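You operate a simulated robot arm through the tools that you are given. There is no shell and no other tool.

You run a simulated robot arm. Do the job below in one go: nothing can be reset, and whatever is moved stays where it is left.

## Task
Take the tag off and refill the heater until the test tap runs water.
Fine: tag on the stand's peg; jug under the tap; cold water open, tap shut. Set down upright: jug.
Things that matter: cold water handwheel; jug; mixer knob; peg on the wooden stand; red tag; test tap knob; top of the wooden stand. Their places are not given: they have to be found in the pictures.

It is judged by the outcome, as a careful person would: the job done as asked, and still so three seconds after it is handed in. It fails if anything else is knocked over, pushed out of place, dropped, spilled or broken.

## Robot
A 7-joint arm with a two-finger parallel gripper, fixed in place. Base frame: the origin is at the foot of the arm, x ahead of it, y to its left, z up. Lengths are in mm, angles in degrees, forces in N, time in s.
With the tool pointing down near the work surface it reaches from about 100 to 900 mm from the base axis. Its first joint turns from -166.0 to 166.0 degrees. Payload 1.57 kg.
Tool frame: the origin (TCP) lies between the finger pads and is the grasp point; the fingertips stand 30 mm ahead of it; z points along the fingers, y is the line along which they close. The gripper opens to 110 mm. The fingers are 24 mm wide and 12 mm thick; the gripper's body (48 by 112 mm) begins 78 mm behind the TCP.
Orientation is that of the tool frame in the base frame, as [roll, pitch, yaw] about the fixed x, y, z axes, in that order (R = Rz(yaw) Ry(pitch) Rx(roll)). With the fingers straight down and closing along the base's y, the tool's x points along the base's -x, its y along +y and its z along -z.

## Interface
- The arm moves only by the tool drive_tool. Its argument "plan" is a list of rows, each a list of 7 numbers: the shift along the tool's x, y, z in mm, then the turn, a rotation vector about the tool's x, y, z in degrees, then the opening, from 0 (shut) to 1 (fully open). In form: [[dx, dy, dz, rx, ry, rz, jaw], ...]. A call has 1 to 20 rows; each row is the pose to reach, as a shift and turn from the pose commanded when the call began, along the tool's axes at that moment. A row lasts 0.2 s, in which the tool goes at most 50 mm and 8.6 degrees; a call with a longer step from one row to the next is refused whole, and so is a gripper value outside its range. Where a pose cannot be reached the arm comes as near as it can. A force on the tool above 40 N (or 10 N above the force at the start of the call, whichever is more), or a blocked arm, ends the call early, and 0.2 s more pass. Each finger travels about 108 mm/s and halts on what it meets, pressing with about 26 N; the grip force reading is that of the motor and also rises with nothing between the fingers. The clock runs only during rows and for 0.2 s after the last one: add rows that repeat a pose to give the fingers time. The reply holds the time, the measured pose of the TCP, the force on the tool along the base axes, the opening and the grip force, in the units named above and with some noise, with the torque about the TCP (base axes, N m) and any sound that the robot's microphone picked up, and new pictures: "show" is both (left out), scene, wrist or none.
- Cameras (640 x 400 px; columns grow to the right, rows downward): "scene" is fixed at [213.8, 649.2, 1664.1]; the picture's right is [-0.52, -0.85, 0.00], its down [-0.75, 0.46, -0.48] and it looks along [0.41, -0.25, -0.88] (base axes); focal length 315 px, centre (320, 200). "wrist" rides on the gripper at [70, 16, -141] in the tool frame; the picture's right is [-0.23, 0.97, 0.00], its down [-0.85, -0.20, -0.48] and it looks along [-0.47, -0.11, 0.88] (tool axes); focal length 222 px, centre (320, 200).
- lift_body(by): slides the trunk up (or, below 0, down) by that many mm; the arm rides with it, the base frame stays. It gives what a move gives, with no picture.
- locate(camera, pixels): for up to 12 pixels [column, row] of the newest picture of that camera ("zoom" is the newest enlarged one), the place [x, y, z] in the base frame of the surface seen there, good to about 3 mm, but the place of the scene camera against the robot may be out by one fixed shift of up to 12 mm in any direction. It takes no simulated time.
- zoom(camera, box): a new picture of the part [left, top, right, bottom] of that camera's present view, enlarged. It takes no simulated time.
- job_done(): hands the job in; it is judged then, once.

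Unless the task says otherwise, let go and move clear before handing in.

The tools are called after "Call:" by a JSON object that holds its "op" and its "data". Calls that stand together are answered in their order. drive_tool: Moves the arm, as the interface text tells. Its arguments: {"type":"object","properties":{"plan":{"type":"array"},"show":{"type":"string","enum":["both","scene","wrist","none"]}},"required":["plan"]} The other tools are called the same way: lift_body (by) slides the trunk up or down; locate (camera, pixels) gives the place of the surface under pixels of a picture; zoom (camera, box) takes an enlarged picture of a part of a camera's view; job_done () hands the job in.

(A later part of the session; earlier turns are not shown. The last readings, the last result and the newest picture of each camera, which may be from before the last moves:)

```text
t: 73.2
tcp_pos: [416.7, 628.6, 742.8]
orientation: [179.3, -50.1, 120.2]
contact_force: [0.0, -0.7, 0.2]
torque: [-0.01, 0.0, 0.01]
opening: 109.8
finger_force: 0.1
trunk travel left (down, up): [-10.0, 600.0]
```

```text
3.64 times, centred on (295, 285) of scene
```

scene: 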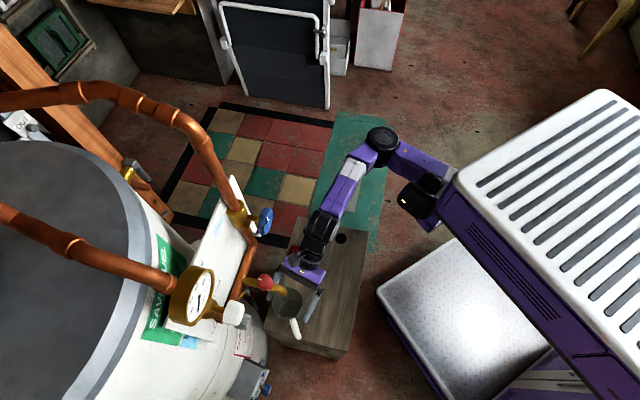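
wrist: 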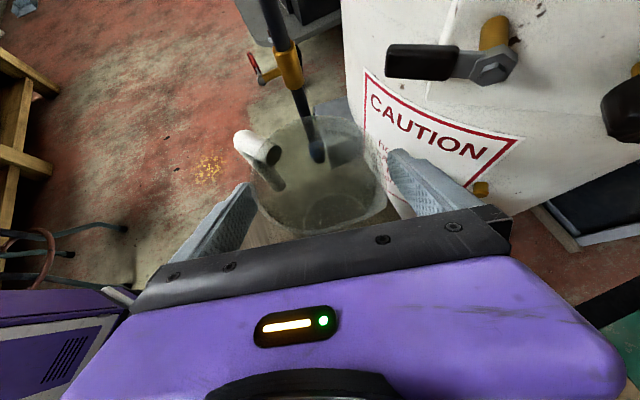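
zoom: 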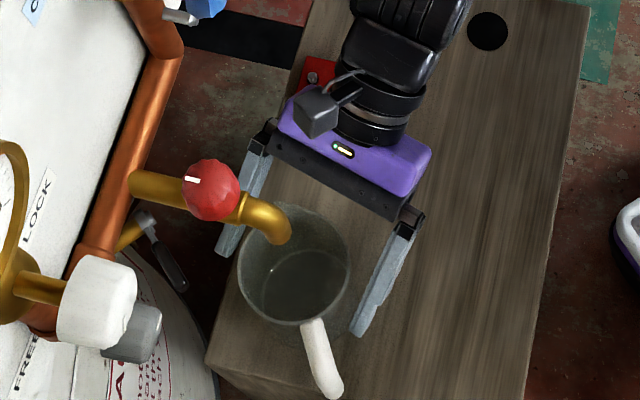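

The jug stands released under the spout. I'll back straight out along the tool axis.

Call:
{"op": "drive_tool", "data": {"plan": [[0, 0, -25, 0, 0, 0, 1], [0, 0, -55, 0, 0, 0, 1], [0, 0, -90, 0, 0, 0, 1], [0, 0, -125, 0, 0, 0, 1], [0, 0, -125, 0, 0, 0, 0.8]], "show": "both"}}

Call:
{"op": "zoom", "data": {"camera": "scene", "box": [230, 200, 380, 340]}}

```text
t: 74.4
tcp_pos: [464.4, 544.5, 821.8]
orientation: [179.3, -50.0, 120.1]
contact_force: [0.4, 0.3, -0.8]
torque: [0.04, 0.01, -0.05]
opening: 88.0
finger_force: 0.0
trunk travel left (down, up): [-10.0, 600.0]
```

scene: 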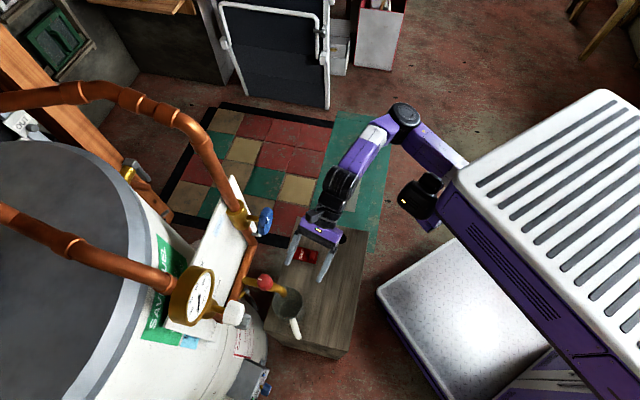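
wrist: 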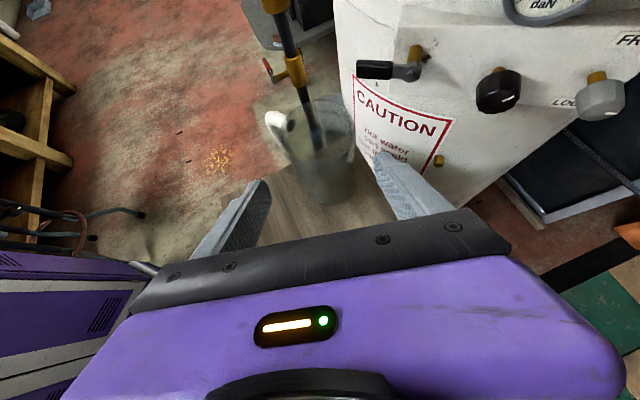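

```text
2.86 times, centred on (305, 270) of scene
```

zoom: 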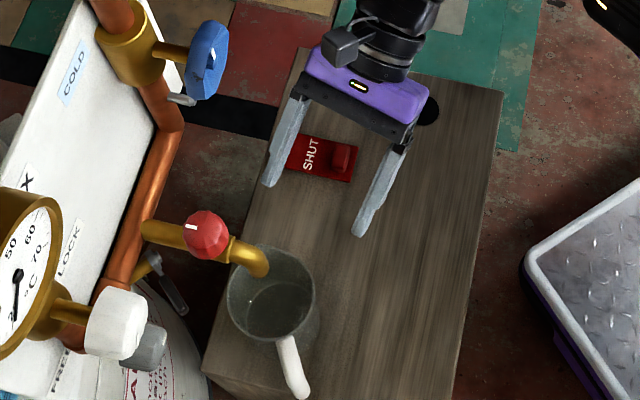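

Jug is upright under the spout (centre ≈ (411,636)) and the tag is on its peg. Next the cold wheel: I'll raise the tool and level it to horizontal first.

Call:
{"op": "drive_tool", "data": {"plan": [[27, -5, -24, 0, 8, 0, 0.7], [54, -10, -48, 0, 16, 0, 0.6], [81, -15, -72, 0, 24, 0, 0.6], [107, -20, -96, 0, 32, 0, 0.6], [134, -24, -120, 0, 40, 0, 0.6], [134, -24, -120, 0, 40, 0, 0.6]], "show": "wrist"}}

```text
t: 75.8
tcp_pos: [445.0, 528.9, 1000.9]
orientation: [68.7, -89.6, -129.2]
contact_force: [-0.3, -0.4, 0.3]
torque: [0.01, 0.0, -0.01]
opening: 66.1
finger_force: 0.0
trunk travel left (down, up): [-10.0, 600.0]
```

wrist: 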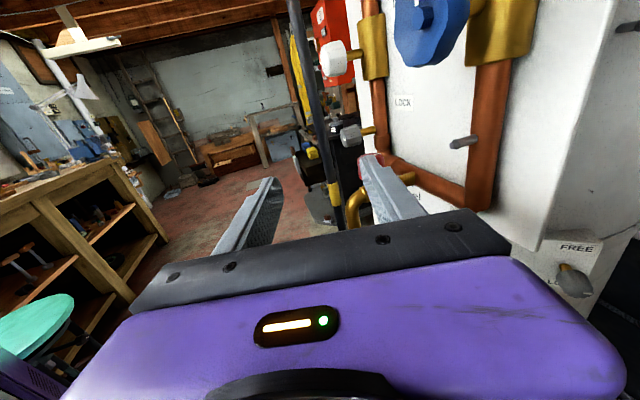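

Horizontal with the camera on top — a clear upright view with the wheel at (430,25). I'll yaw the tool toward the heater (from 120° to ~44°) while rising a bit.

Call:
{"op": "drive_tool", "data": {"plan": [[5, 0, 1, -7.6, 0, 0, 0.6], [10, 0, 2, -15.2, 0, 0, 0.6], [15, 0, 3, -22.8, 0, 0, 0.6], [20, 0, 4, -30.4, 0, 0, 0.6], [25, 0, 5, -38, 0, 0, 0.6], [30, 0, 6, -45.6, 0, 0, 0.6], [35, 0, 7, -53.2, 0, 0, 0.6], [40, 0, 8, -60.8, 0, 0, 0.6], [45, 0, 10, -68.4, 0, 0, 0.6], [50, 0, 11.3, -76, 0, 0, 0.6], [50, 0, 11.3, -76, 0, 0, 0.6]], "show": "both"}}

```text
t: 77.2
tcp_pos: [520.0, 555.0, 1031.9]
orientation: [-118.9, -84.2, 9.3]
contact_force: [-0.6, -0.1, 0.0]
torque: [0.0, 0.03, -0.06]
opening: 66.2
finger_force: 0.1
trunk travel left (down, up): [-10.0, 600.0]
stopped in row 6: the arm was blocked; the commanded pose is now the measured one
```

scene: 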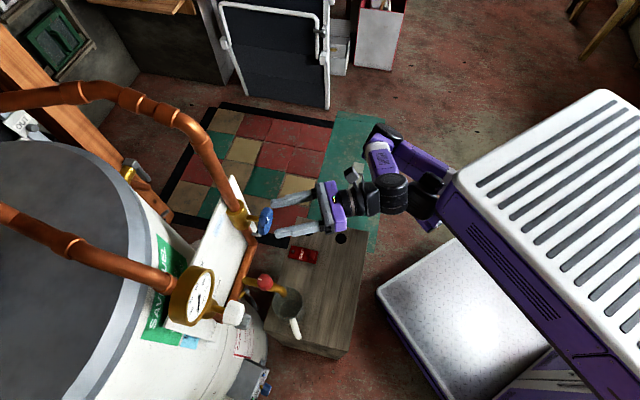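
wrist: 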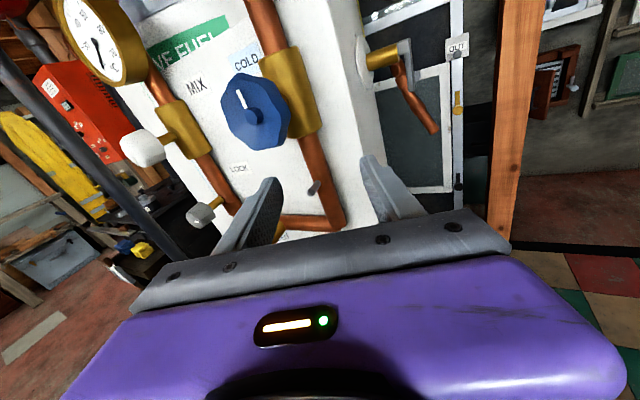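

The arm was blocked at 70° heading, but the view is excellent: COLD wheel (258,110), pin (315,187). I'll back off a bit, slide left and continue yawing to 44° while staying below the wheel.

Call:
{"op": "drive_tool", "data": {"plan": [[-1, -12, -14, 0, 0, 0, 0.6], [-1.5, -25, -16, -7, 1, -1, 0.6], [-1.5, -38, -10, -14, 2, -2.2, 0.6], [-1.5, -50.8, -4, -20.5, 3, -3.3, 0.6], [-1.5, -50.8, -2.5, -26.4, 3.9, -4.35, 0.6], [-1.5, -50.8, -2.5, -26.4, 3.9, -4.35, 0.6]], "show": "both"}}

```text
t: 78.5
tcp_pos: [472.6, 567.3, 1035.1]
orientation: [35.4, -89.7, -171.5]
contact_force: [0.6, 0.5, 1.0]
torque: [0.04, 0.0, 0.0]
opening: 65.9
finger_force: 0.0
trunk travel left (down, up): [-10.0, 600.0]
```

scene: 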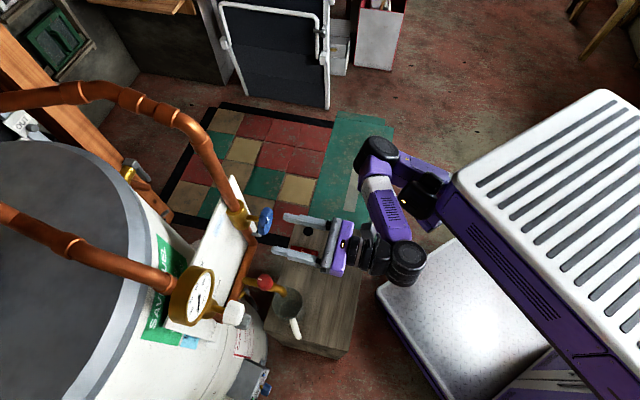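
wrist: 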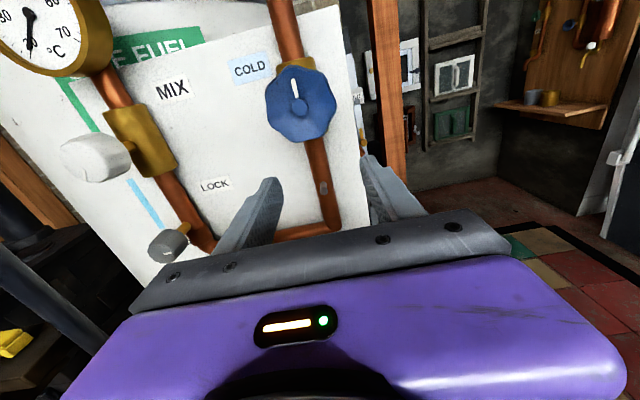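

Now square to the panel with a clear upright view; wheel at (300,105). I'll zoom and locate it precisely.

Call:
{"op": "zoom", "data": {"camera": "wrist", "box": [240, 50, 360, 170]}}

Call:
{"op": "locate", "data": {"camera": "wrist", "pixels": [[300, 105], [268, 105], [334, 105], [300, 70], [300, 138], [295, 88], [285, 120], [315, 120], [323, 188], [285, 68], [345, 150], [240, 185]]}}

```text
3.33 times, centred on (300, 110) of wrist
```

zoom: 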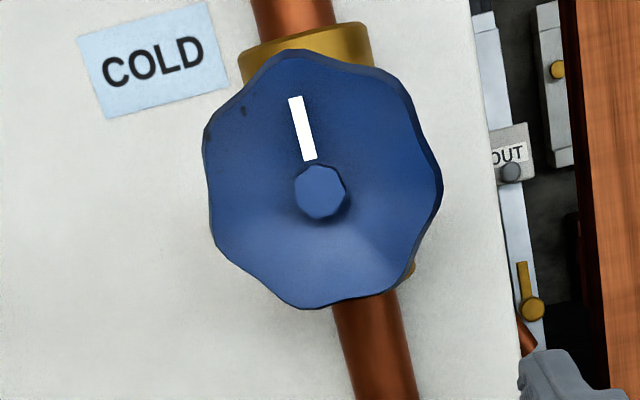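

```text
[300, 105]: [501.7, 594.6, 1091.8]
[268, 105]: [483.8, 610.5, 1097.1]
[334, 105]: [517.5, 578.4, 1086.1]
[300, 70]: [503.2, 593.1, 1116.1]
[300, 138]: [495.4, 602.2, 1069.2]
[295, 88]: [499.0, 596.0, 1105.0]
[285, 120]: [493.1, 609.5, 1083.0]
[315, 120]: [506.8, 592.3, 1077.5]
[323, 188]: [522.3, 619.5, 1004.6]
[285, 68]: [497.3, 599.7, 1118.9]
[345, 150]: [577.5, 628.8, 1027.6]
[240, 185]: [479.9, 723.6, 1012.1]
```

Wheel centre is about (501,595.5,1092), ~55 mm across, front face at depth 774. I'll raise to its height in front of it with the jaws at 77 mm.

Call:
{"op": "drive_tool", "data": {"plan": [[19, 0, 0, 0, 0, 0, 0.7], [38, 0, 0, 0, 0, 0, 0.7], [57, -0.7, 0, 0, 0, 0, 0.7], [57, -0.7, 0, 0, 0, 0, 0.7]], "show": "wrist"}}

Call:
{"op": "zoom", "data": {"camera": "wrist", "box": [220, 100, 420, 240]}}

```text
t: 79.5
tcp_pos: [465.6, 570.9, 1092.0]
orientation: [39.8, -89.8, -175.4]
contact_force: [0.0, 0.8, 0.0]
torque: [-0.03, 0.0, -0.01]
opening: 77.0
finger_force: 0.0
trunk travel left (down, up): [-10.0, 600.0]
```

wrist: 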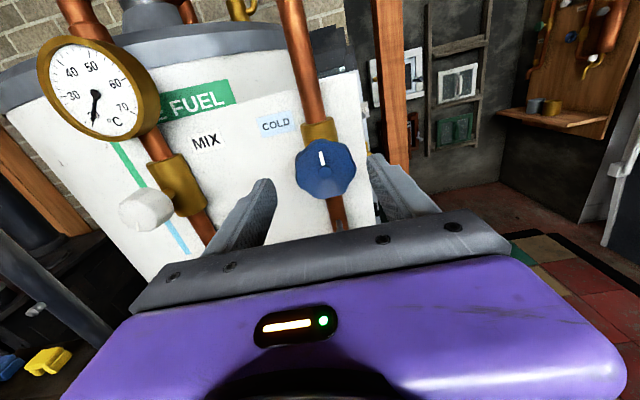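

```text
2.86 times, centred on (320, 170) of wrist
```

zoom: 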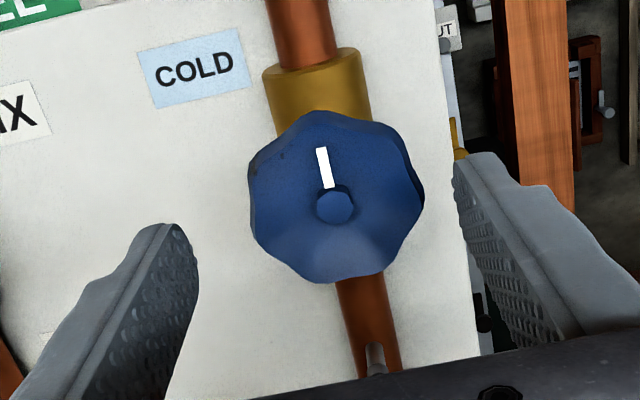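

Hub is about 4 mm to the right of the tool axis. I'll correct and advance 38 mm so the pads straddle the wheel.

Call:
{"op": "drive_tool", "data": {"plan": [[-1.5, 3.9, 6, 0, 0, 0, 0.7], [-1.5, 3.9, 17, 0, 0, 0, 0.7], [-1.5, 3.9, 28, 0, 0, 0, 0.7], [-1.5, 3.9, 38, 0, 0, 0, 0.7], [-1.5, 3.9, 38, 0, 0, 0, 0.7]], "show": "wrist"}}

Call:
{"op": "zoom", "data": {"camera": "wrist", "box": [220, 100, 420, 240]}}

```text
t: 80.8
tcp_pos: [497.1, 594.8, 1089.9]
orientation: [41.2, -89.8, -176.9]
contact_force: [0.1, -0.1, 0.8]
torque: [-0.01, -0.01, 0.02]
opening: 76.9
finger_force: 0.1
trunk travel left (down, up): [-10.0, 600.0]
```

wrist: 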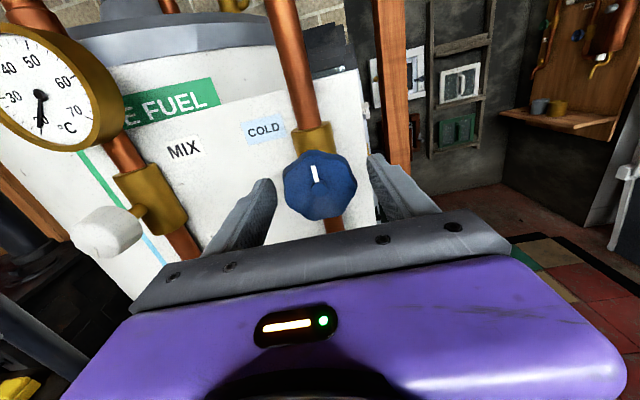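

```text
2.86 times, centred on (320, 170) of wrist
```

zoom: 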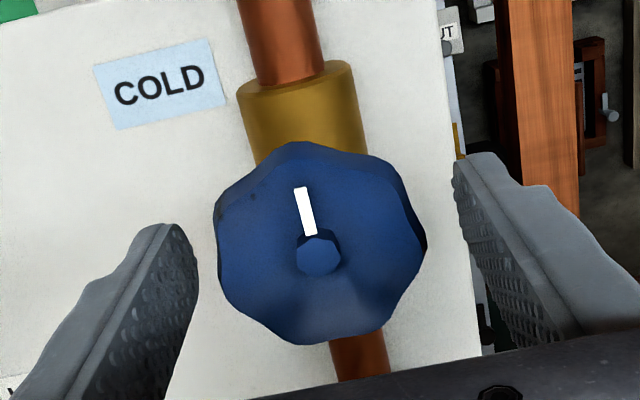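

The wheel hub is centred between the pads (offset ≈1 mm). I'll close on the wheel.

Call:
{"op": "drive_tool", "data": {"plan": [[1.2, 0, 0, 0, 0, 0, 0.6], [1.2, 0, 0, 0, 0, 0, 0.5], [1.2, 0, 0, 0, 0, 0, 0.3], [1.2, 0, 0, 0, 0, 0, 0.2], [1.2, 0, 0, 0, 0, 0, 0.2]], "show": "wrist"}}

```text
t: 82.0
tcp_pos: [497.0, 596.0, 1091.4]
orientation: [44.9, -89.8, 179.5]
contact_force: [-3.3, 11.4, 0.8]
torque: [0.03, -0.02, 0.88]
opening: 55.7
finger_force: 44.7
trunk travel left (down, up): [-10.0, 600.0]
```

wrist: 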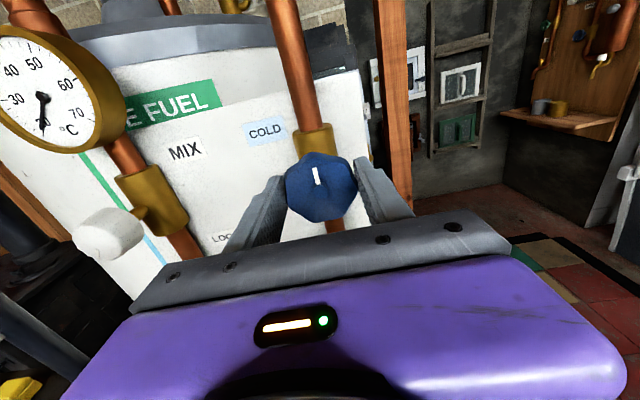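

Gripped at 55.7 mm. I'll turn it counter-clockwise (as seen from the front) by 48° and watch torque, tick and sound.

Call:
{"op": "drive_tool", "data": {"plan": [[0, -0.7, 0, 0, 0, -4, 0], [0, -0.7, 0, 0, 0, -12, 0], [0, -0.7, 0, 0, 0, -20, 0], [0, -0.7, 0, 0, 0, -28, 0], [0, -0.7, 0, 0, 0, -36, 0], [0, -0.7, 0, 0, 0, -44, 0], [0, -0.7, 0, 0, 0, -48, 0]], "show": "both"}}

```text
t: 83.4
tcp_pos: [499.7, 592.4, 1085.8]
orientation: [90.6, -48.5, 134.0]
contact_force: [-12.0, -18.7, 23.0]
torque: [0.28, -0.1, -0.98]
opening: 54.3
finger_force: 44.8
trunk travel left (down, up): [-10.0, 600.0]
stopped in row 7: the force on the tool passed its limit at 66 N (the readings are from after the stop); the commanded pose is now the measured one
```

scene: 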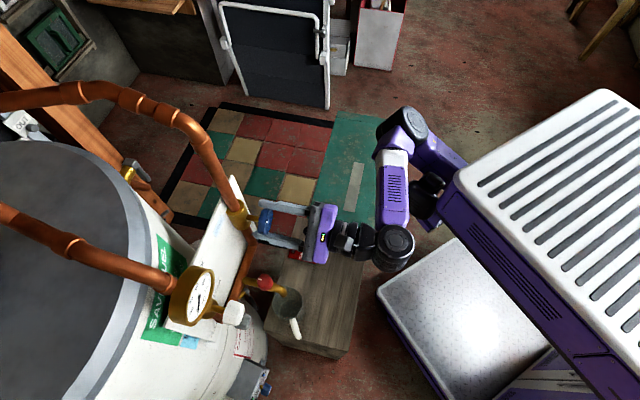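
wrist: 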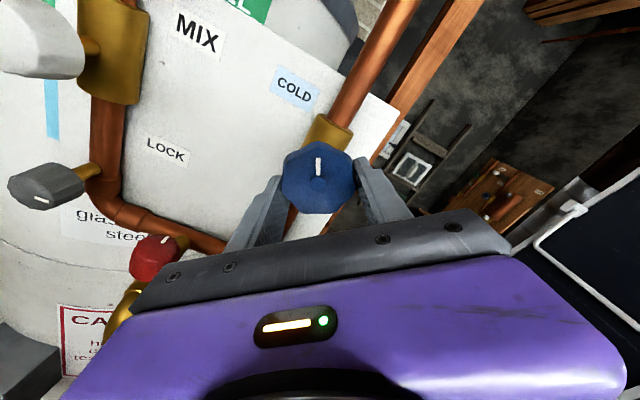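

The wheel turned with the gripper (~42°), but the force limit tripped with a push back along the depth axis — likely fingertips touching the valve body. I'll open, back off 6 mm and recentre on the hub.

Call:
{"op": "drive_tool", "data": {"plan": [[0, 0, 0, 0, 0, 0, 0.6], [0, 0, 0, 0, 0, 0, 0.68], [2, 2, -4, 0, 0, 0, 0.68], [3.5, 3, -7, 0, 0, 0, 0.68], [3.5, 3, -7, 0, 0, 0, 0.68]], "show": "wrist"}}

Call:
{"op": "zoom", "data": {"camera": "wrist", "box": [220, 100, 420, 240]}}

```text
t: 84.6
tcp_pos: [499.6, 592.6, 1079.1]
orientation: [92.5, -48.5, 132.6]
contact_force: [-1.4, 0.3, 0.3]
torque: [-0.02, -0.01, 0.03]
opening: 74.8
finger_force: 0.1
trunk travel left (down, up): [-10.0, 600.0]
```

wrist: 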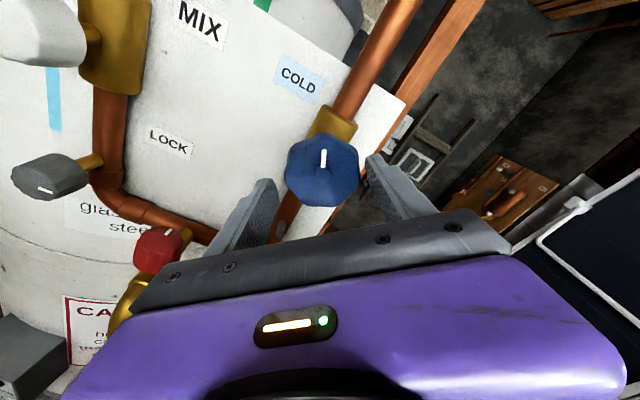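

```text
2.86 times, centred on (320, 170) of wrist
```

zoom: 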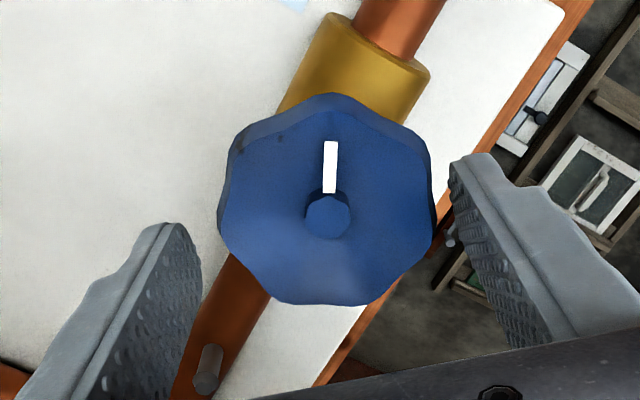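

The tick confirms the wheel stays where I turned it (~42° CCW), but the arm is sagging at this height relative to the trunk. I'll back out, and reposition the trunk higher so the arm works in its more comfortable range.

Call:
{"op": "drive_tool", "data": {"plan": [[0, 0, -12, 0, 0, 0, 0.7], [0, 0, -25, 0, 0, 0, 0.7], [0, 0, -40, 0, 0, 0, 0.7], [0, 0, -40, 0, 0, 0, 0.7]], "show": "none"}}

```text
t: 85.6
tcp_pos: [474.5, 566.8, 1071.7]
orientation: [94.4, -48.3, 131.2]
contact_force: [0.0, 0.5, 0.7]
torque: [-0.04, -0.01, 0.0]
opening: 77.0
finger_force: 0.1
trunk travel left (down, up): [-10.0, 600.0]
```

I'll lower the tool 90 mm in front of the panel, then raise the trunk 100 mm.

Call:
{"op": "drive_tool", "data": {"plan": [[-17, -15, 0, 0, 0, 0, 0.7], [-34, -30, 0, 0, 0, 0, 0.7], [-50, -45, 0, 0, 0, 0, 0.7], [-67, -60, 0, 0, 0, 0, 0.7], [-67, -60, 0, 0, 0, 0, 0.7]], "show": "none"}}

Call:
{"op": "lift_body", "data": {"by": 100}}

Call:
{"op": "drive_tool", "data": {"plan": [[0, 0, 0, 0, 0, 0, 0.7]], "show": "both"}}

```text
t: 86.8
tcp_pos: [468.6, 561.5, 1019.2]
orientation: [88.8, -49.6, 134.7]
contact_force: [0.7, -0.5, -0.1]
torque: [0.02, -0.02, -0.03]
opening: 77.1
finger_force: 0.2
trunk travel left (down, up): [-10.0, 600.0]
```

```text
t: 88.1
tcp_pos: [470.1, 562.2, 1118.5]
orientation: [89.1, -49.5, 134.3]
contact_force: [-0.2, 0.7, 0.3]
torque: [0.01, -0.01, 0.03]
opening: 77.3
finger_force: 0.1
trunk travel left (down, up): [-110.0, 500.0]
```

```text
t: 88.5
tcp_pos: [469.5, 561.7, 1118.5]
orientation: [89.0, -49.4, 134.2]
contact_force: [0.0, 0.4, 0.5]
torque: [0.04, -0.04, -0.02]
opening: 77.0
finger_force: 0.1
trunk travel left (down, up): [-110.0, 500.0]
```

scene: 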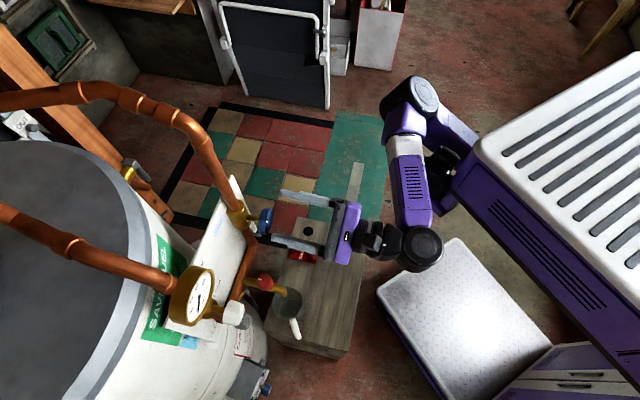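
wrist: 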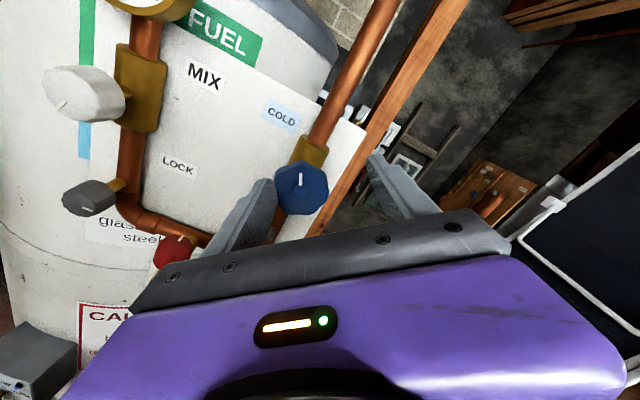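

The trunk is up 100 mm and the wheel is ahead at (300,190). I'll move to just in front of the wheel at its height and check that the arm tracks well now.

Call:
{"op": "drive_tool", "data": {"plan": [[-9, -10, 4, 0, 0, 0, 0.7], [-17.2, -20.8, 8, 0, 0, 0, 0.7], [-17.2, -20.8, 8, 0, 0, 0, 0.7]], "show": "wrist"}}

Call:
{"op": "zoom", "data": {"camera": "wrist", "box": [220, 100, 420, 240]}}

```text
t: 89.3
tcp_pos: [472.5, 569.7, 1070.4]
orientation: [91.1, -48.2, 133.4]
contact_force: [0.9, -0.6, 0.1]
torque: [-0.01, -0.01, 0.04]
opening: 77.3
finger_force: 0.1
trunk travel left (down, up): [-110.0, 500.0]
```

wrist: 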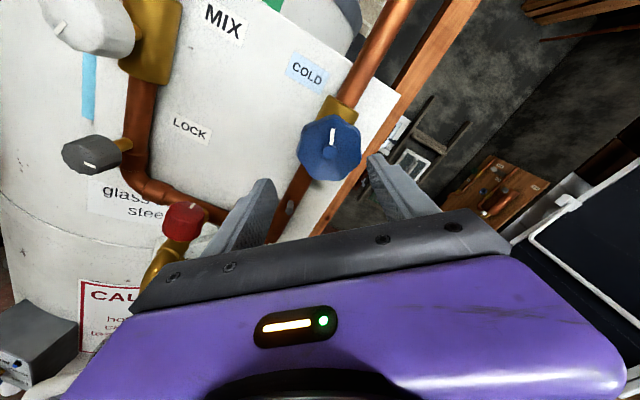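

```text
2.86 times, centred on (320, 170) of wrist
```

zoom: 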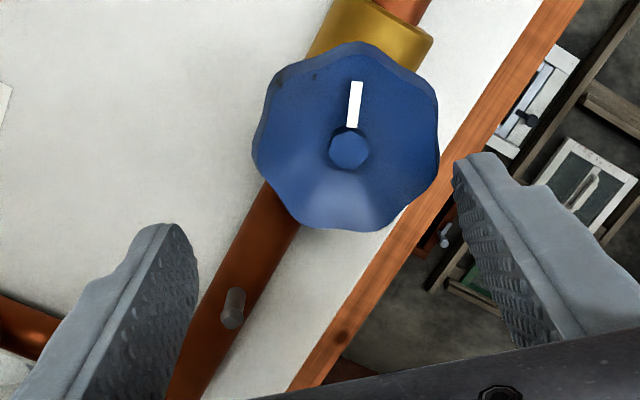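

The arm tracks well at this trunk height. I'll raise 21 mm to the hub's height and pre-rotate the gripper +90° (clockwise) so the next grip allows a long counter-clockwise turn.

Call:
{"op": "drive_tool", "data": {"plan": [[5, 5, -3, 0, 0, 0, 0.7], [10, 9, -3, 0, 0, 8, 0.7], [15.7, 14, -3, 0, 0, 16, 0.7], [15.7, 14, -3, 0, 0, 24, 0.7], [15.7, 14, -3, 0, 0, 32, 0.7], [15.7, 14, -3, 0, 0, 40, 0.7], [15.7, 14, -3, 0, 0, 48, 0.7], [15.7, 14, -3, 0, 0, 56, 0.7], [15.7, 14, -3, 0, 0, 64, 0.7], [15.7, 14, -3, 0, 0, 72, 0.7], [15.7, 14, -3, 0, 0, 80, 0.7], [15.7, 14, -3, 0, 0, 88, 0.7], [15.7, 14, -3, 0, 0, 90, 0.7]], "show": "wrist"}}

Call:
{"op": "zoom", "data": {"camera": "wrist", "box": [220, 100, 420, 240]}}

```text
t: 92.1
tcp_pos: [472.3, 566.4, 1094.3]
orientation: [-90.9, -41.8, -45.3]
contact_force: [-0.2, -0.5, -0.3]
torque: [0.01, -0.02, 0.01]
opening: 77.2
finger_force: 0.0
trunk travel left (down, up): [-110.0, 500.0]
```

wrist: 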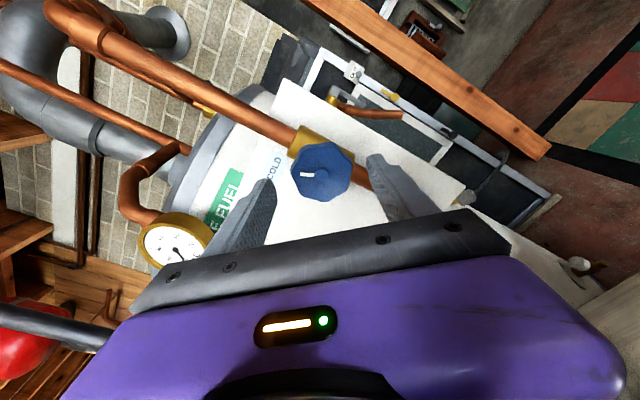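

```text
2.86 times, centred on (320, 170) of wrist
```

zoom: 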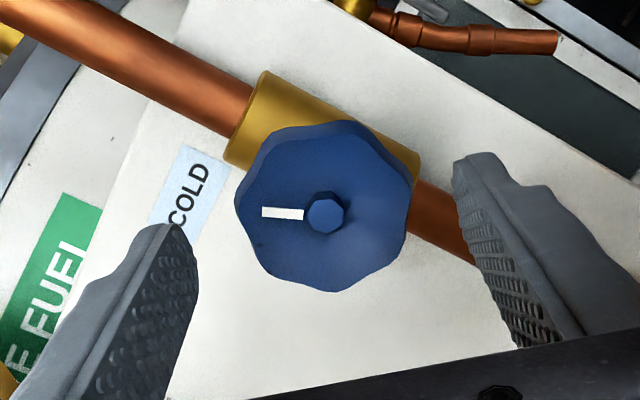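

Rotation held position well; the hub is nearly on the tool axis and the tick shows image-left (42° CCW from up). I'll advance 32 mm (slightly shallower than before) and check centring.

Call:
{"op": "drive_tool", "data": {"plan": [[-0.5, 0.8, 10, 0, 0, 0, 0.7], [-0.5, 0.8, 21, 0, 0, 0, 0.7], [-0.5, 0.8, 32, 0, 0, 0, 0.7], [-0.5, 0.8, 32, 0, 0, 0, 0.7]], "show": "wrist"}}

Call:
{"op": "zoom", "data": {"camera": "wrist", "box": [220, 100, 420, 240]}}

```text
t: 93.1
tcp_pos: [492.7, 592.1, 1093.1]
orientation: [-91.0, -41.8, -45.0]
contact_force: [0.4, -0.1, -0.2]
torque: [0.03, 0.04, -0.01]
opening: 77.0
finger_force: 0.0
trunk travel left (down, up): [-110.0, 500.0]
```

wrist: 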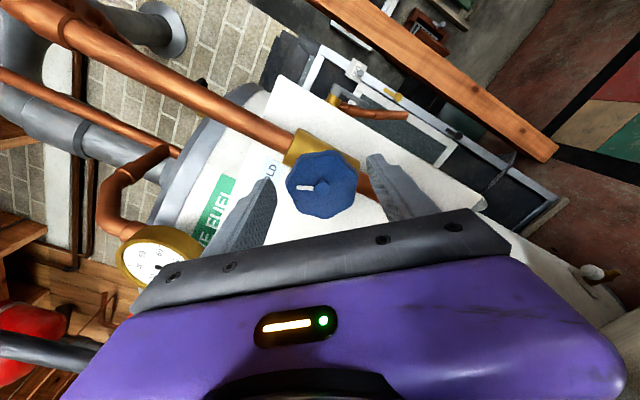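

```text
2.86 times, centred on (320, 170) of wrist
```

zoom: 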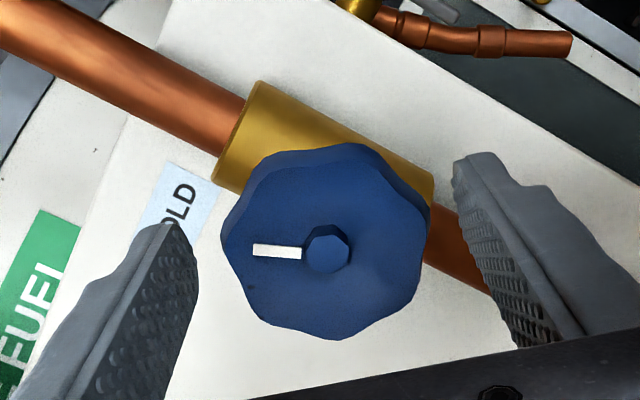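

Hub is at (0.8,1.5) mm — close enough. I'll fine-correct and close on the wheel.

Call:
{"op": "drive_tool", "data": {"plan": [[0.8, 1.5, 0, 0, 0, 0, 0.62], [0.8, 1.5, 0, 0, 0, 0, 0.55], [0.8, 1.5, 0, 0, 0, 0, 0.45], [0.8, 1.5, 0, 0, 0, 0, 0.3], [0.8, 1.5, 0, 0, 0, 0, 0.3]], "show": "none"}}

```text
t: 94.3
tcp_pos: [492.8, 589.6, 1093.0]
orientation: [-90.9, -41.8, -45.2]
contact_force: [1.3, -2.9, -2.5]
torque: [0.34, -0.39, 0.25]
opening: 55.7
finger_force: 45.3
trunk travel left (down, up): [-110.0, 500.0]
```

Gripped with little side load. I'll rotate counter-clockwise by ~88° and watch.

Call:
{"op": "drive_tool", "data": {"plan": [[0, 0, 0, 0, 0, -4, 0], [0, 0, 0, 0, 0, -12, 0], [0, 0, 0, 0, 0, -20, 0], [0, 0, 0, 0, 0, -28, 0], [0, 0, 0, 0, 0, -36, 0], [0, 0, 0, 0, 0, -44, 0], [0, 0, 0, 0, 0, -52, 0], [0, 0, 0, 0, 0, -60, 0], [0, 0, 0, 0, 0, -68, 0], [0, 0, 0, 0, 0, -76, 0], [0, 0, 0, 0, 0, -84, 0], [0, 0, 0, 0, 0, -88, 0]], "show": "wrist"}}

Call:
{"op": "zoom", "data": {"camera": "wrist", "box": [220, 100, 420, 240]}}

```text
t: 96.7
tcp_pos: [490.4, 591.7, 1092.2]
orientation: [91.0, -54.7, 134.0]
contact_force: [-0.7, 19.4, 0.2]
torque: [-0.19, 0.19, -0.1]
opening: 55.4
finger_force: 45.1
trunk travel left (down, up): [-110.0, 500.0]
stopped in row 12: the force on the tool passed its limit at 40 N (the readings are from after the stop); the commanded pose is now the measured one
```

wrist: 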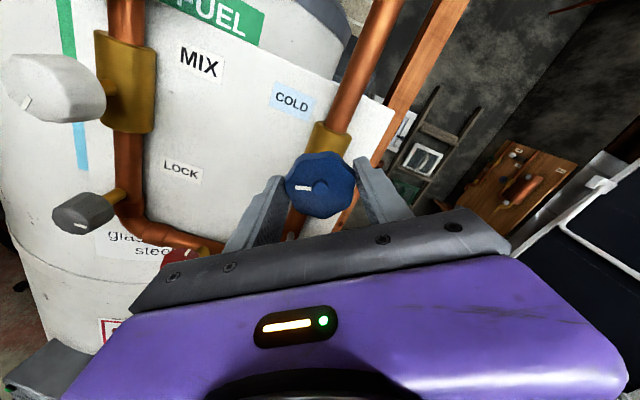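

```text
2.86 times, centred on (320, 170) of wrist
```

zoom: 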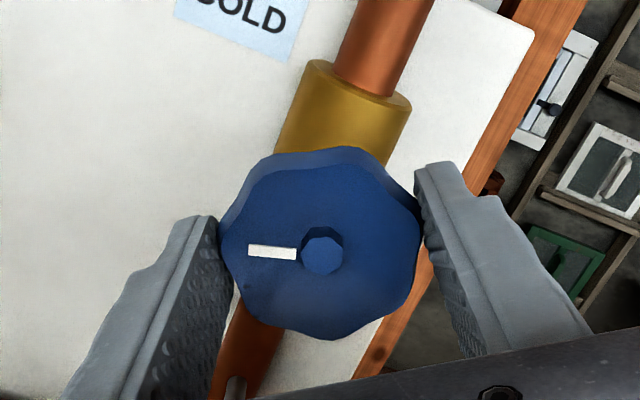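

The wheel is now ~125° CCW from shut with only modest side load. I'll relieve the side force and keep turning.

Call:
{"op": "drive_tool", "data": {"plan": [[0.9, -1.2, 1, 0, 0, 0, 0], [0.9, -1.2, 1, 0, 0, -7, 0], [0.9, -1.2, 1, 0, 0, -15, 0], [0.9, -1.2, 1, 0, 0, -23, 0], [0.9, -1.2, 1, 0, 0, -31, 0], [0.9, -1.2, 1, 0, 0, -39, 0], [0.9, -1.2, 1, 0, 0, -47, 0], [0.9, -1.2, 1, 0, 0, -55, 0], [0.9, -1.2, 1, 0, 0, -63, 0], [0.9, -1.2, 1, 0, 0, -71, 0], [0.9, -1.2, 1, 0, 0, -78, 0]], "show": "wrist"}}

Call:
{"op": "zoom", "data": {"camera": "wrist", "box": [220, 100, 420, 240]}}

```text
t: 97.9
tcp_pos: [492.8, 591.4, 1089.7]
orientation: [91.2, -27.9, 134.4]
contact_force: [-13.2, -21.5, 25.0]
torque: [0.88, -0.84, -1.47]
opening: 54.7
finger_force: 45.1
trunk travel left (down, up): [-110.0, 500.0]
stopped in row 5: the force on the tool passed its limit at 51 N (the readings are from after the stop); the commanded pose is now the measured one
```

wrist: 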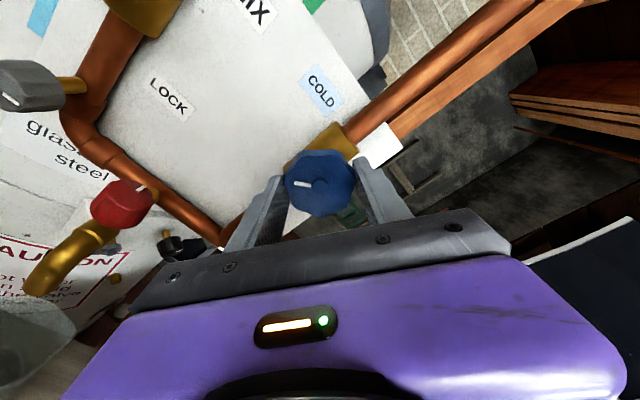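

```text
2.86 times, centred on (320, 170) of wrist
```

zoom: 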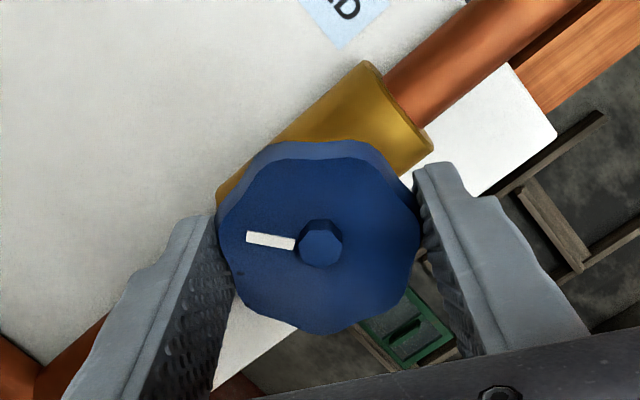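

The upper fingertip is now touching the brass valve body (contact computes there), wheel at ~146° CCW. I'll open, back off 10 mm, and rotate the gripper back for a shallower re-grip.

Call:
{"op": "drive_tool", "data": {"plan": [[0, 0, 0, 0, 0, 0, 0.62], [0, 0, 0, 0, 0, 0, 0.7], [0, 0, -6, 0, 0, 0, 0.7], [0, 0, -12, 0, 0, 0, 0.7], [0, 0, -18, 0, 0, 0, 0.7], [0, 0, -26, 0, 0, 8, 0.7], [0, 0, -30, 0, 0, 16, 0.7], [0, 0, -30, 0, 0, 24, 0.7], [0, 0, -30, 0, 0, 32, 0.7], [0, 0, -30, 0, 0, 40, 0.7], [0, 0, -30, 0, 0, 48, 0.7], [0, 0, -30, 0, 0, 56, 0.7], [0, 0, -30, 0, 0, 64, 0.7], [0, 0, -30, 0, 0, 72, 0.7], [0, 0, -30, 0, 0, 80, 0.7], [0, 0, -30, 0, 0, 88, 0.7], [0, 0, -30, 0, 0, 96, 0.7], [0, 0, -30, 0, 0, 96, 0.7]], "show": "both"}}

Call:
{"op": "zoom", "data": {"camera": "wrist", "box": [220, 100, 420, 240]}}

```text
t: 101.7
tcp_pos: [472.0, 571.3, 1087.9]
orientation: [-92.4, -56.4, -43.2]
contact_force: [-0.2, -0.7, 0.4]
torque: [-0.03, -0.03, -0.01]
opening: 76.9
finger_force: 0.0
trunk travel left (down, up): [-110.0, 500.0]
```

scene: 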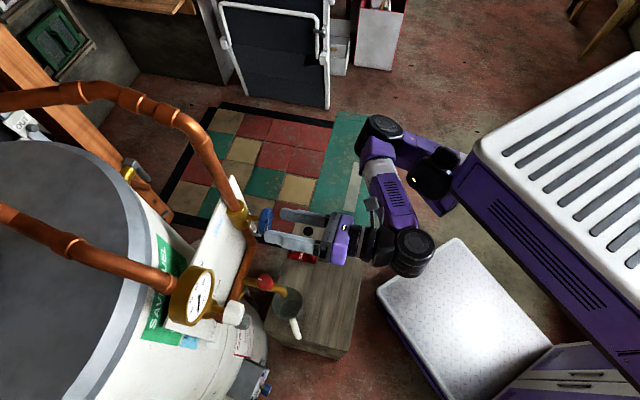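
wrist: 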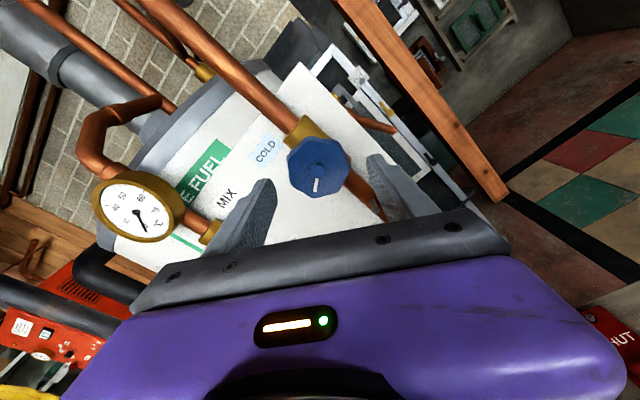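

```text
2.86 times, centred on (320, 170) of wrist
```

zoom: 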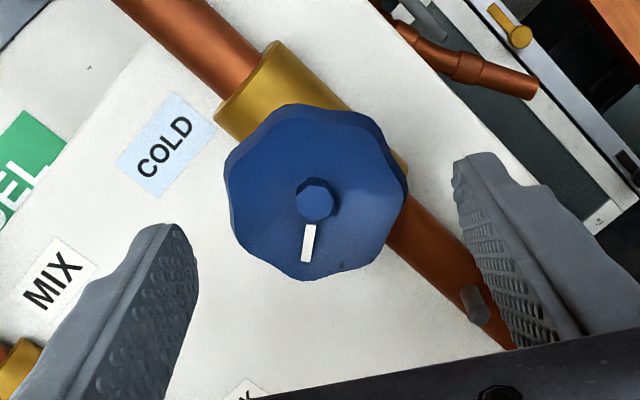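

Hub is ~5 mm above the tool axis here. I'll correct and advance to a shallower depth (TCP ≈756), then check.

Call:
{"op": "drive_tool", "data": {"plan": [[5.2, 0, 6, 0, 0, 0, 0.7], [5.2, 0, 13, 0, 0, 0, 0.7], [5.2, 0, 20, 0, 0, 0, 0.7], [5.2, 0, 20, 0, 0, 0, 0.7]], "show": "wrist"}}

Call:
{"op": "zoom", "data": {"camera": "wrist", "box": [220, 100, 420, 240]}}

```text
t: 102.7
tcp_pos: [488.0, 583.3, 1093.3]
orientation: [-92.3, -56.3, -43.3]
contact_force: [0.4, -0.3, -0.2]
torque: [-0.01, 0.0, -0.01]
opening: 76.7
finger_force: 0.0
trunk travel left (down, up): [-110.0, 500.0]
```

wrist: 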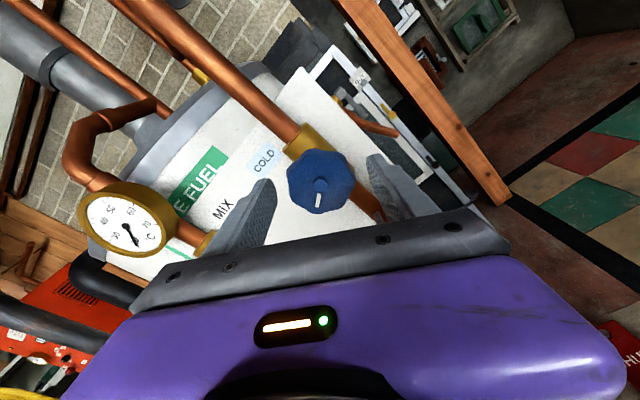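

```text
2.86 times, centred on (320, 170) of wrist
```

zoom: 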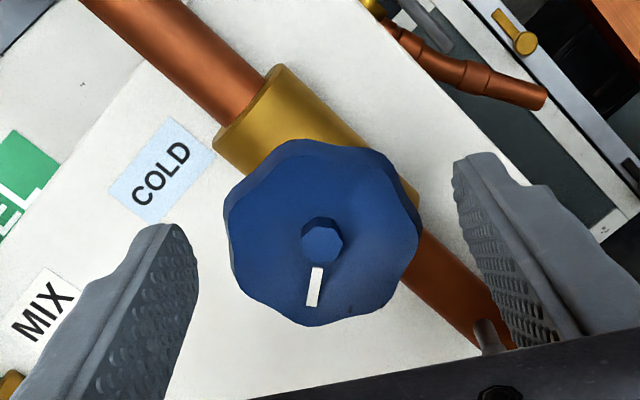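

Hub is centred within ~1 mm at depth 756. I'll close and turn counter-clockwise again.

Call:
{"op": "drive_tool", "data": {"plan": [[0, 0, 0, 0, 0, 0, 0.6], [0, 0, 0, 0, 0, 0, 0.52], [0, 0, 0, 0, 0, 0, 0.4], [0, 0, 0, 0, 0, 0, 0.3], [0, 0, 0, 0, 0, -5, 0.3], [0, 0, 0, 0, 0, -13, 0.3], [0, 0, 0, 0, 0, -21, 0.3], [0, 0, 0, 0, 0, -29, 0.3], [0, 0, 0, 0, 0, -37, 0.3], [0, 0, 0, 0, 0, -45, 0.3], [0, 0, 0, 0, 0, -53, 0.3], [0, 0, 0, 0, 0, -61, 0.3], [0, 0, 0, 0, 0, -69, 0.3], [0, 0, 0, 0, 0, -77, 0.3]], "show": "wrist"}}

Call:
{"op": "zoom", "data": {"camera": "wrist", "box": [220, 100, 420, 240]}}

```text
t: 105.7
tcp_pos: [487.3, 586.8, 1091.3]
orientation: [92.1, -46.2, 133.7]
contact_force: [-21.0, 19.6, -6.8]
torque: [0.29, 0.47, 0.55]
opening: 55.9
finger_force: 12.5
trunk travel left (down, up): [-110.0, 500.0]
```

wrist: 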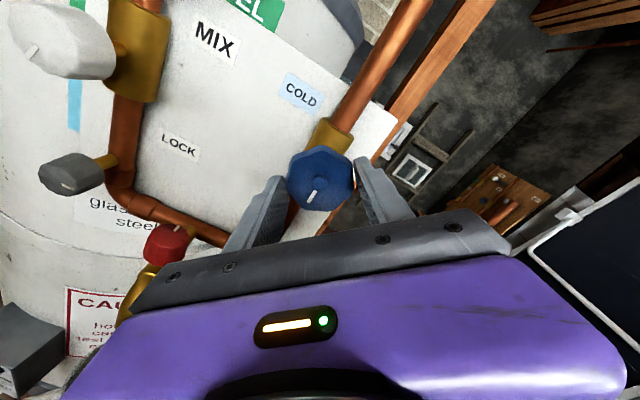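

```text
2.86 times, centred on (320, 170) of wrist
```

zoom: 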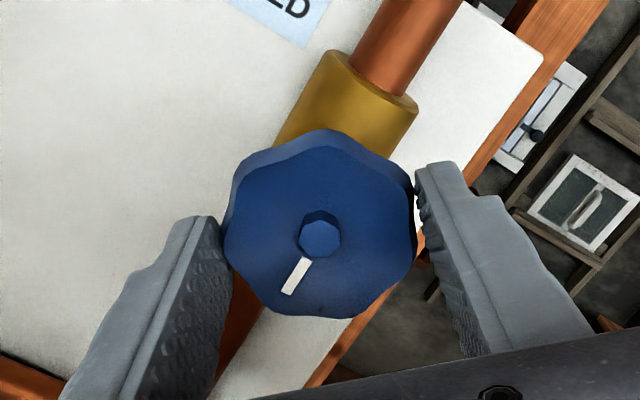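

The wheel now stands at about 180° CCW, with a noticeable resisting torque (~0.5 N·m) and some slip, which may be its open stop. I'll relieve the side load and try a further turn with full grip to see whether it still moves.

Call:
{"op": "drive_tool", "data": {"plan": [[1.5, -2, 0, 0, 0, 0, 0], [1.5, -2, 0, 0, 0, 0, 0], [1.5, -2, 0, 0, 0, -6, 0], [1.5, -2, 0, 0, 0, -13, 0], [1.5, -2, 0, 0, 0, -20, 0]], "show": "wrist"}}

Call:
{"op": "zoom", "data": {"camera": "wrist", "box": [220, 100, 420, 240]}}

```text
t: 106.9
tcp_pos: [488.7, 585.9, 1091.5]
orientation: [92.1, -27.1, 134.0]
contact_force: [-27.3, -11.4, 25.5]
torque: [1.25, -1.19, -0.21]
opening: 54.9
finger_force: 44.9
trunk travel left (down, up): [-110.0, 500.0]
```

wrist: 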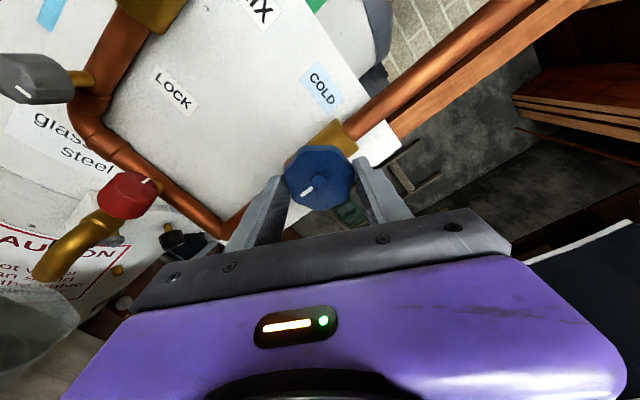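

```text
2.86 times, centred on (320, 170) of wrist
```

zoom: 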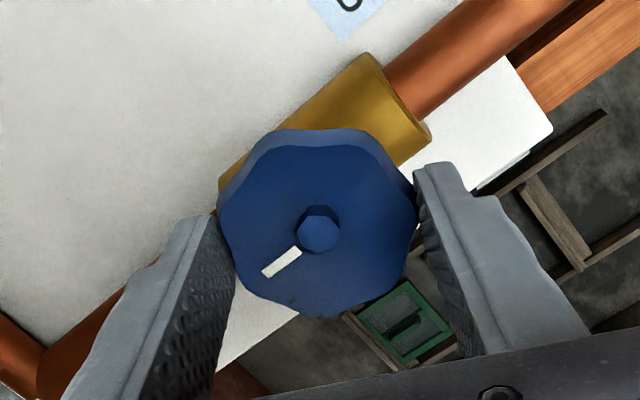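

The tick stays at ~183° while the gripper slips, so the cold valve is at its open stop (half turn from shut). I'll release, back out, and roll the gripper upright again.

Call:
{"op": "drive_tool", "data": {"plan": [[0, 0, 0, 0, 0, 0, 0.6], [0, 0, 0, 0, 0, 0, 0.7], [0, 0, -8, 0, 0, 0, 0.7], [0, 0, -18, 0, 0, 0, 0.7], [0, 0, -28, 0, 0, 8, 0.7], [0, 0, -28, 0, 0, 16, 0.7], [0, 0, -28, 0, 0, 24, 0.7], [0, 0, -28, 0, 0, 32, 0.7], [0, 0, -28, 0, 0, 40, 0.7], [0, 0, -28, 0, 0, 48, 0.7], [0, 0, -28, 0, 0, 56, 0.7], [0, 0, -28, 0, 0, 63, 0.7], [0, 0, -28, 0, 0, 63, 0.6]], "show": "both"}}

Call:
{"op": "zoom", "data": {"camera": "wrist", "box": [220, 80, 420, 220]}}

```text
t: 109.7
tcp_pos: [467.1, 567.0, 1092.8]
orientation: [164.6, -88.6, 60.2]
contact_force: [0.8, 0.5, 0.0]
torque: [-0.01, -0.03, -0.02]
opening: 66.0
finger_force: 0.1
trunk travel left (down, up): [-110.0, 500.0]
```

scene: 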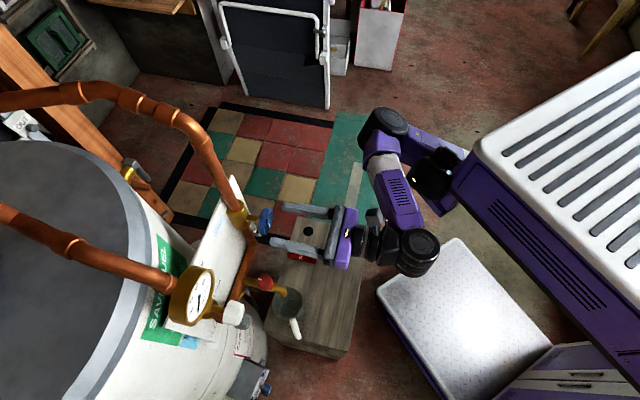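
wrist: 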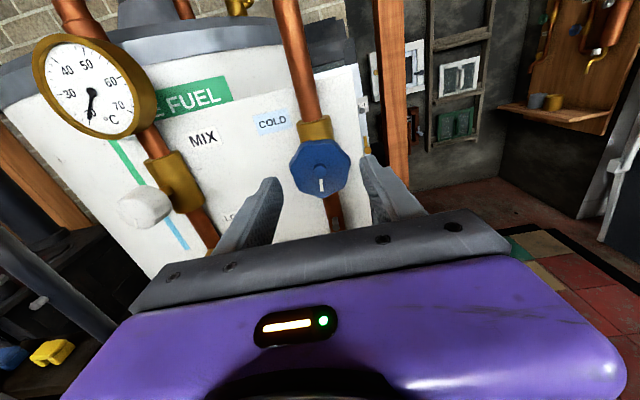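

```text
2.86 times, centred on (320, 150) of wrist
```

zoom: 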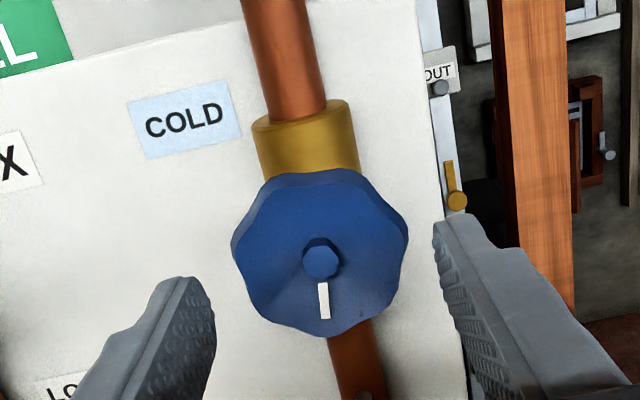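

The tick now points straight down — cold water is open. I'll lower the trunk 100 mm to bring the tool down to tap-knob height.

Call:
{"op": "lift_body", "data": {"by": -100}}

```text
t: 111.0
tcp_pos: [467.0, 566.4, 993.5]
orientation: [160.4, -88.7, 64.4]
contact_force: [0.3, 0.3, 0.0]
torque: [0.0, -0.01, 0.0]
opening: 65.9
finger_force: 0.0
trunk travel left (down, up): [-10.0, 600.0]
```

I'll shift left along the panel to in front of the test tap, keeping height ~1005 for a look at the knob.

Call:
{"op": "drive_tool", "data": {"plan": [[6, -20, -12, 0, 0, 0, 0.6], [12, -45, -13.4, 0, 0, 0, 0.6], [12, -70, -13.4, 0, 0, 0, 0.6], [12, -94.4, -13.4, 0, 0, 0, 0.6], [12, -94.4, -13.4, 0, 0, 0, 0.6]], "show": "both"}}

Call:
{"op": "zoom", "data": {"camera": "wrist", "box": [220, 80, 440, 220]}}

```text
t: 112.0
tcp_pos: [509.4, 587.9, 1007.0]
orientation: [156.0, -88.8, 58.9]
contact_force: [0.2, 1.1, 0.2]
torque: [-0.01, 0.03, 0.03]
opening: 65.8
finger_force: 0.1
trunk travel left (down, up): [-10.0, 600.0]
stopped in row 4: the arm was blocked; the commanded pose is now the measured one
```

scene: 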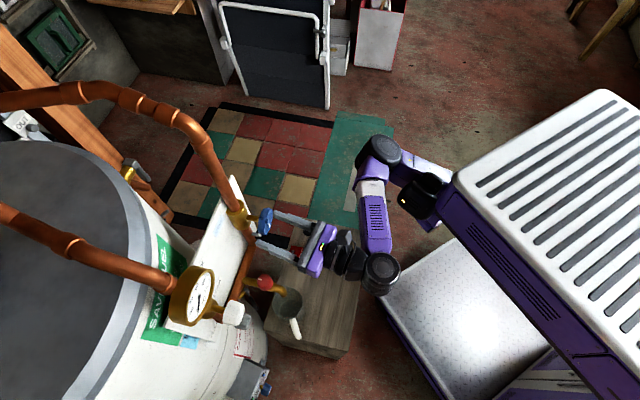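
wrist: 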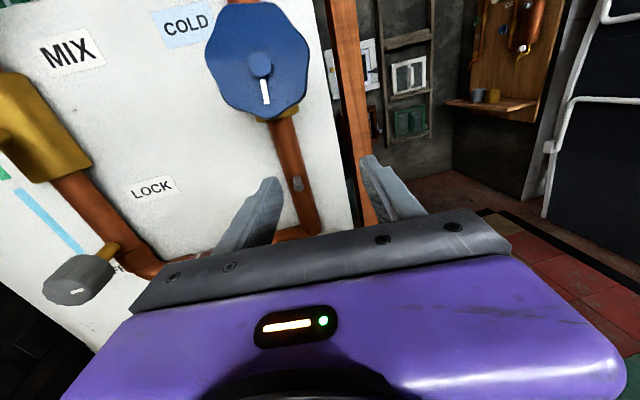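

```text
2.86 times, centred on (330, 150) of wrist
```

zoom: 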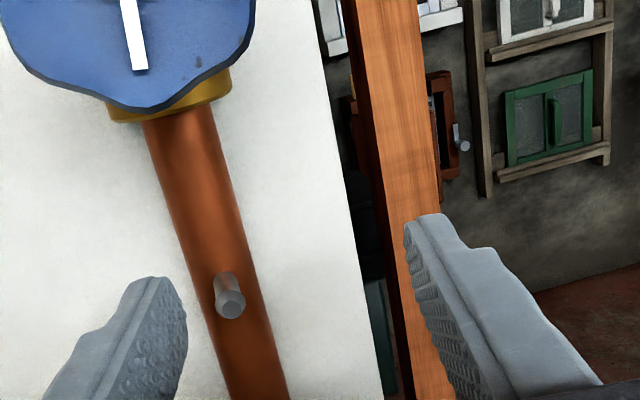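

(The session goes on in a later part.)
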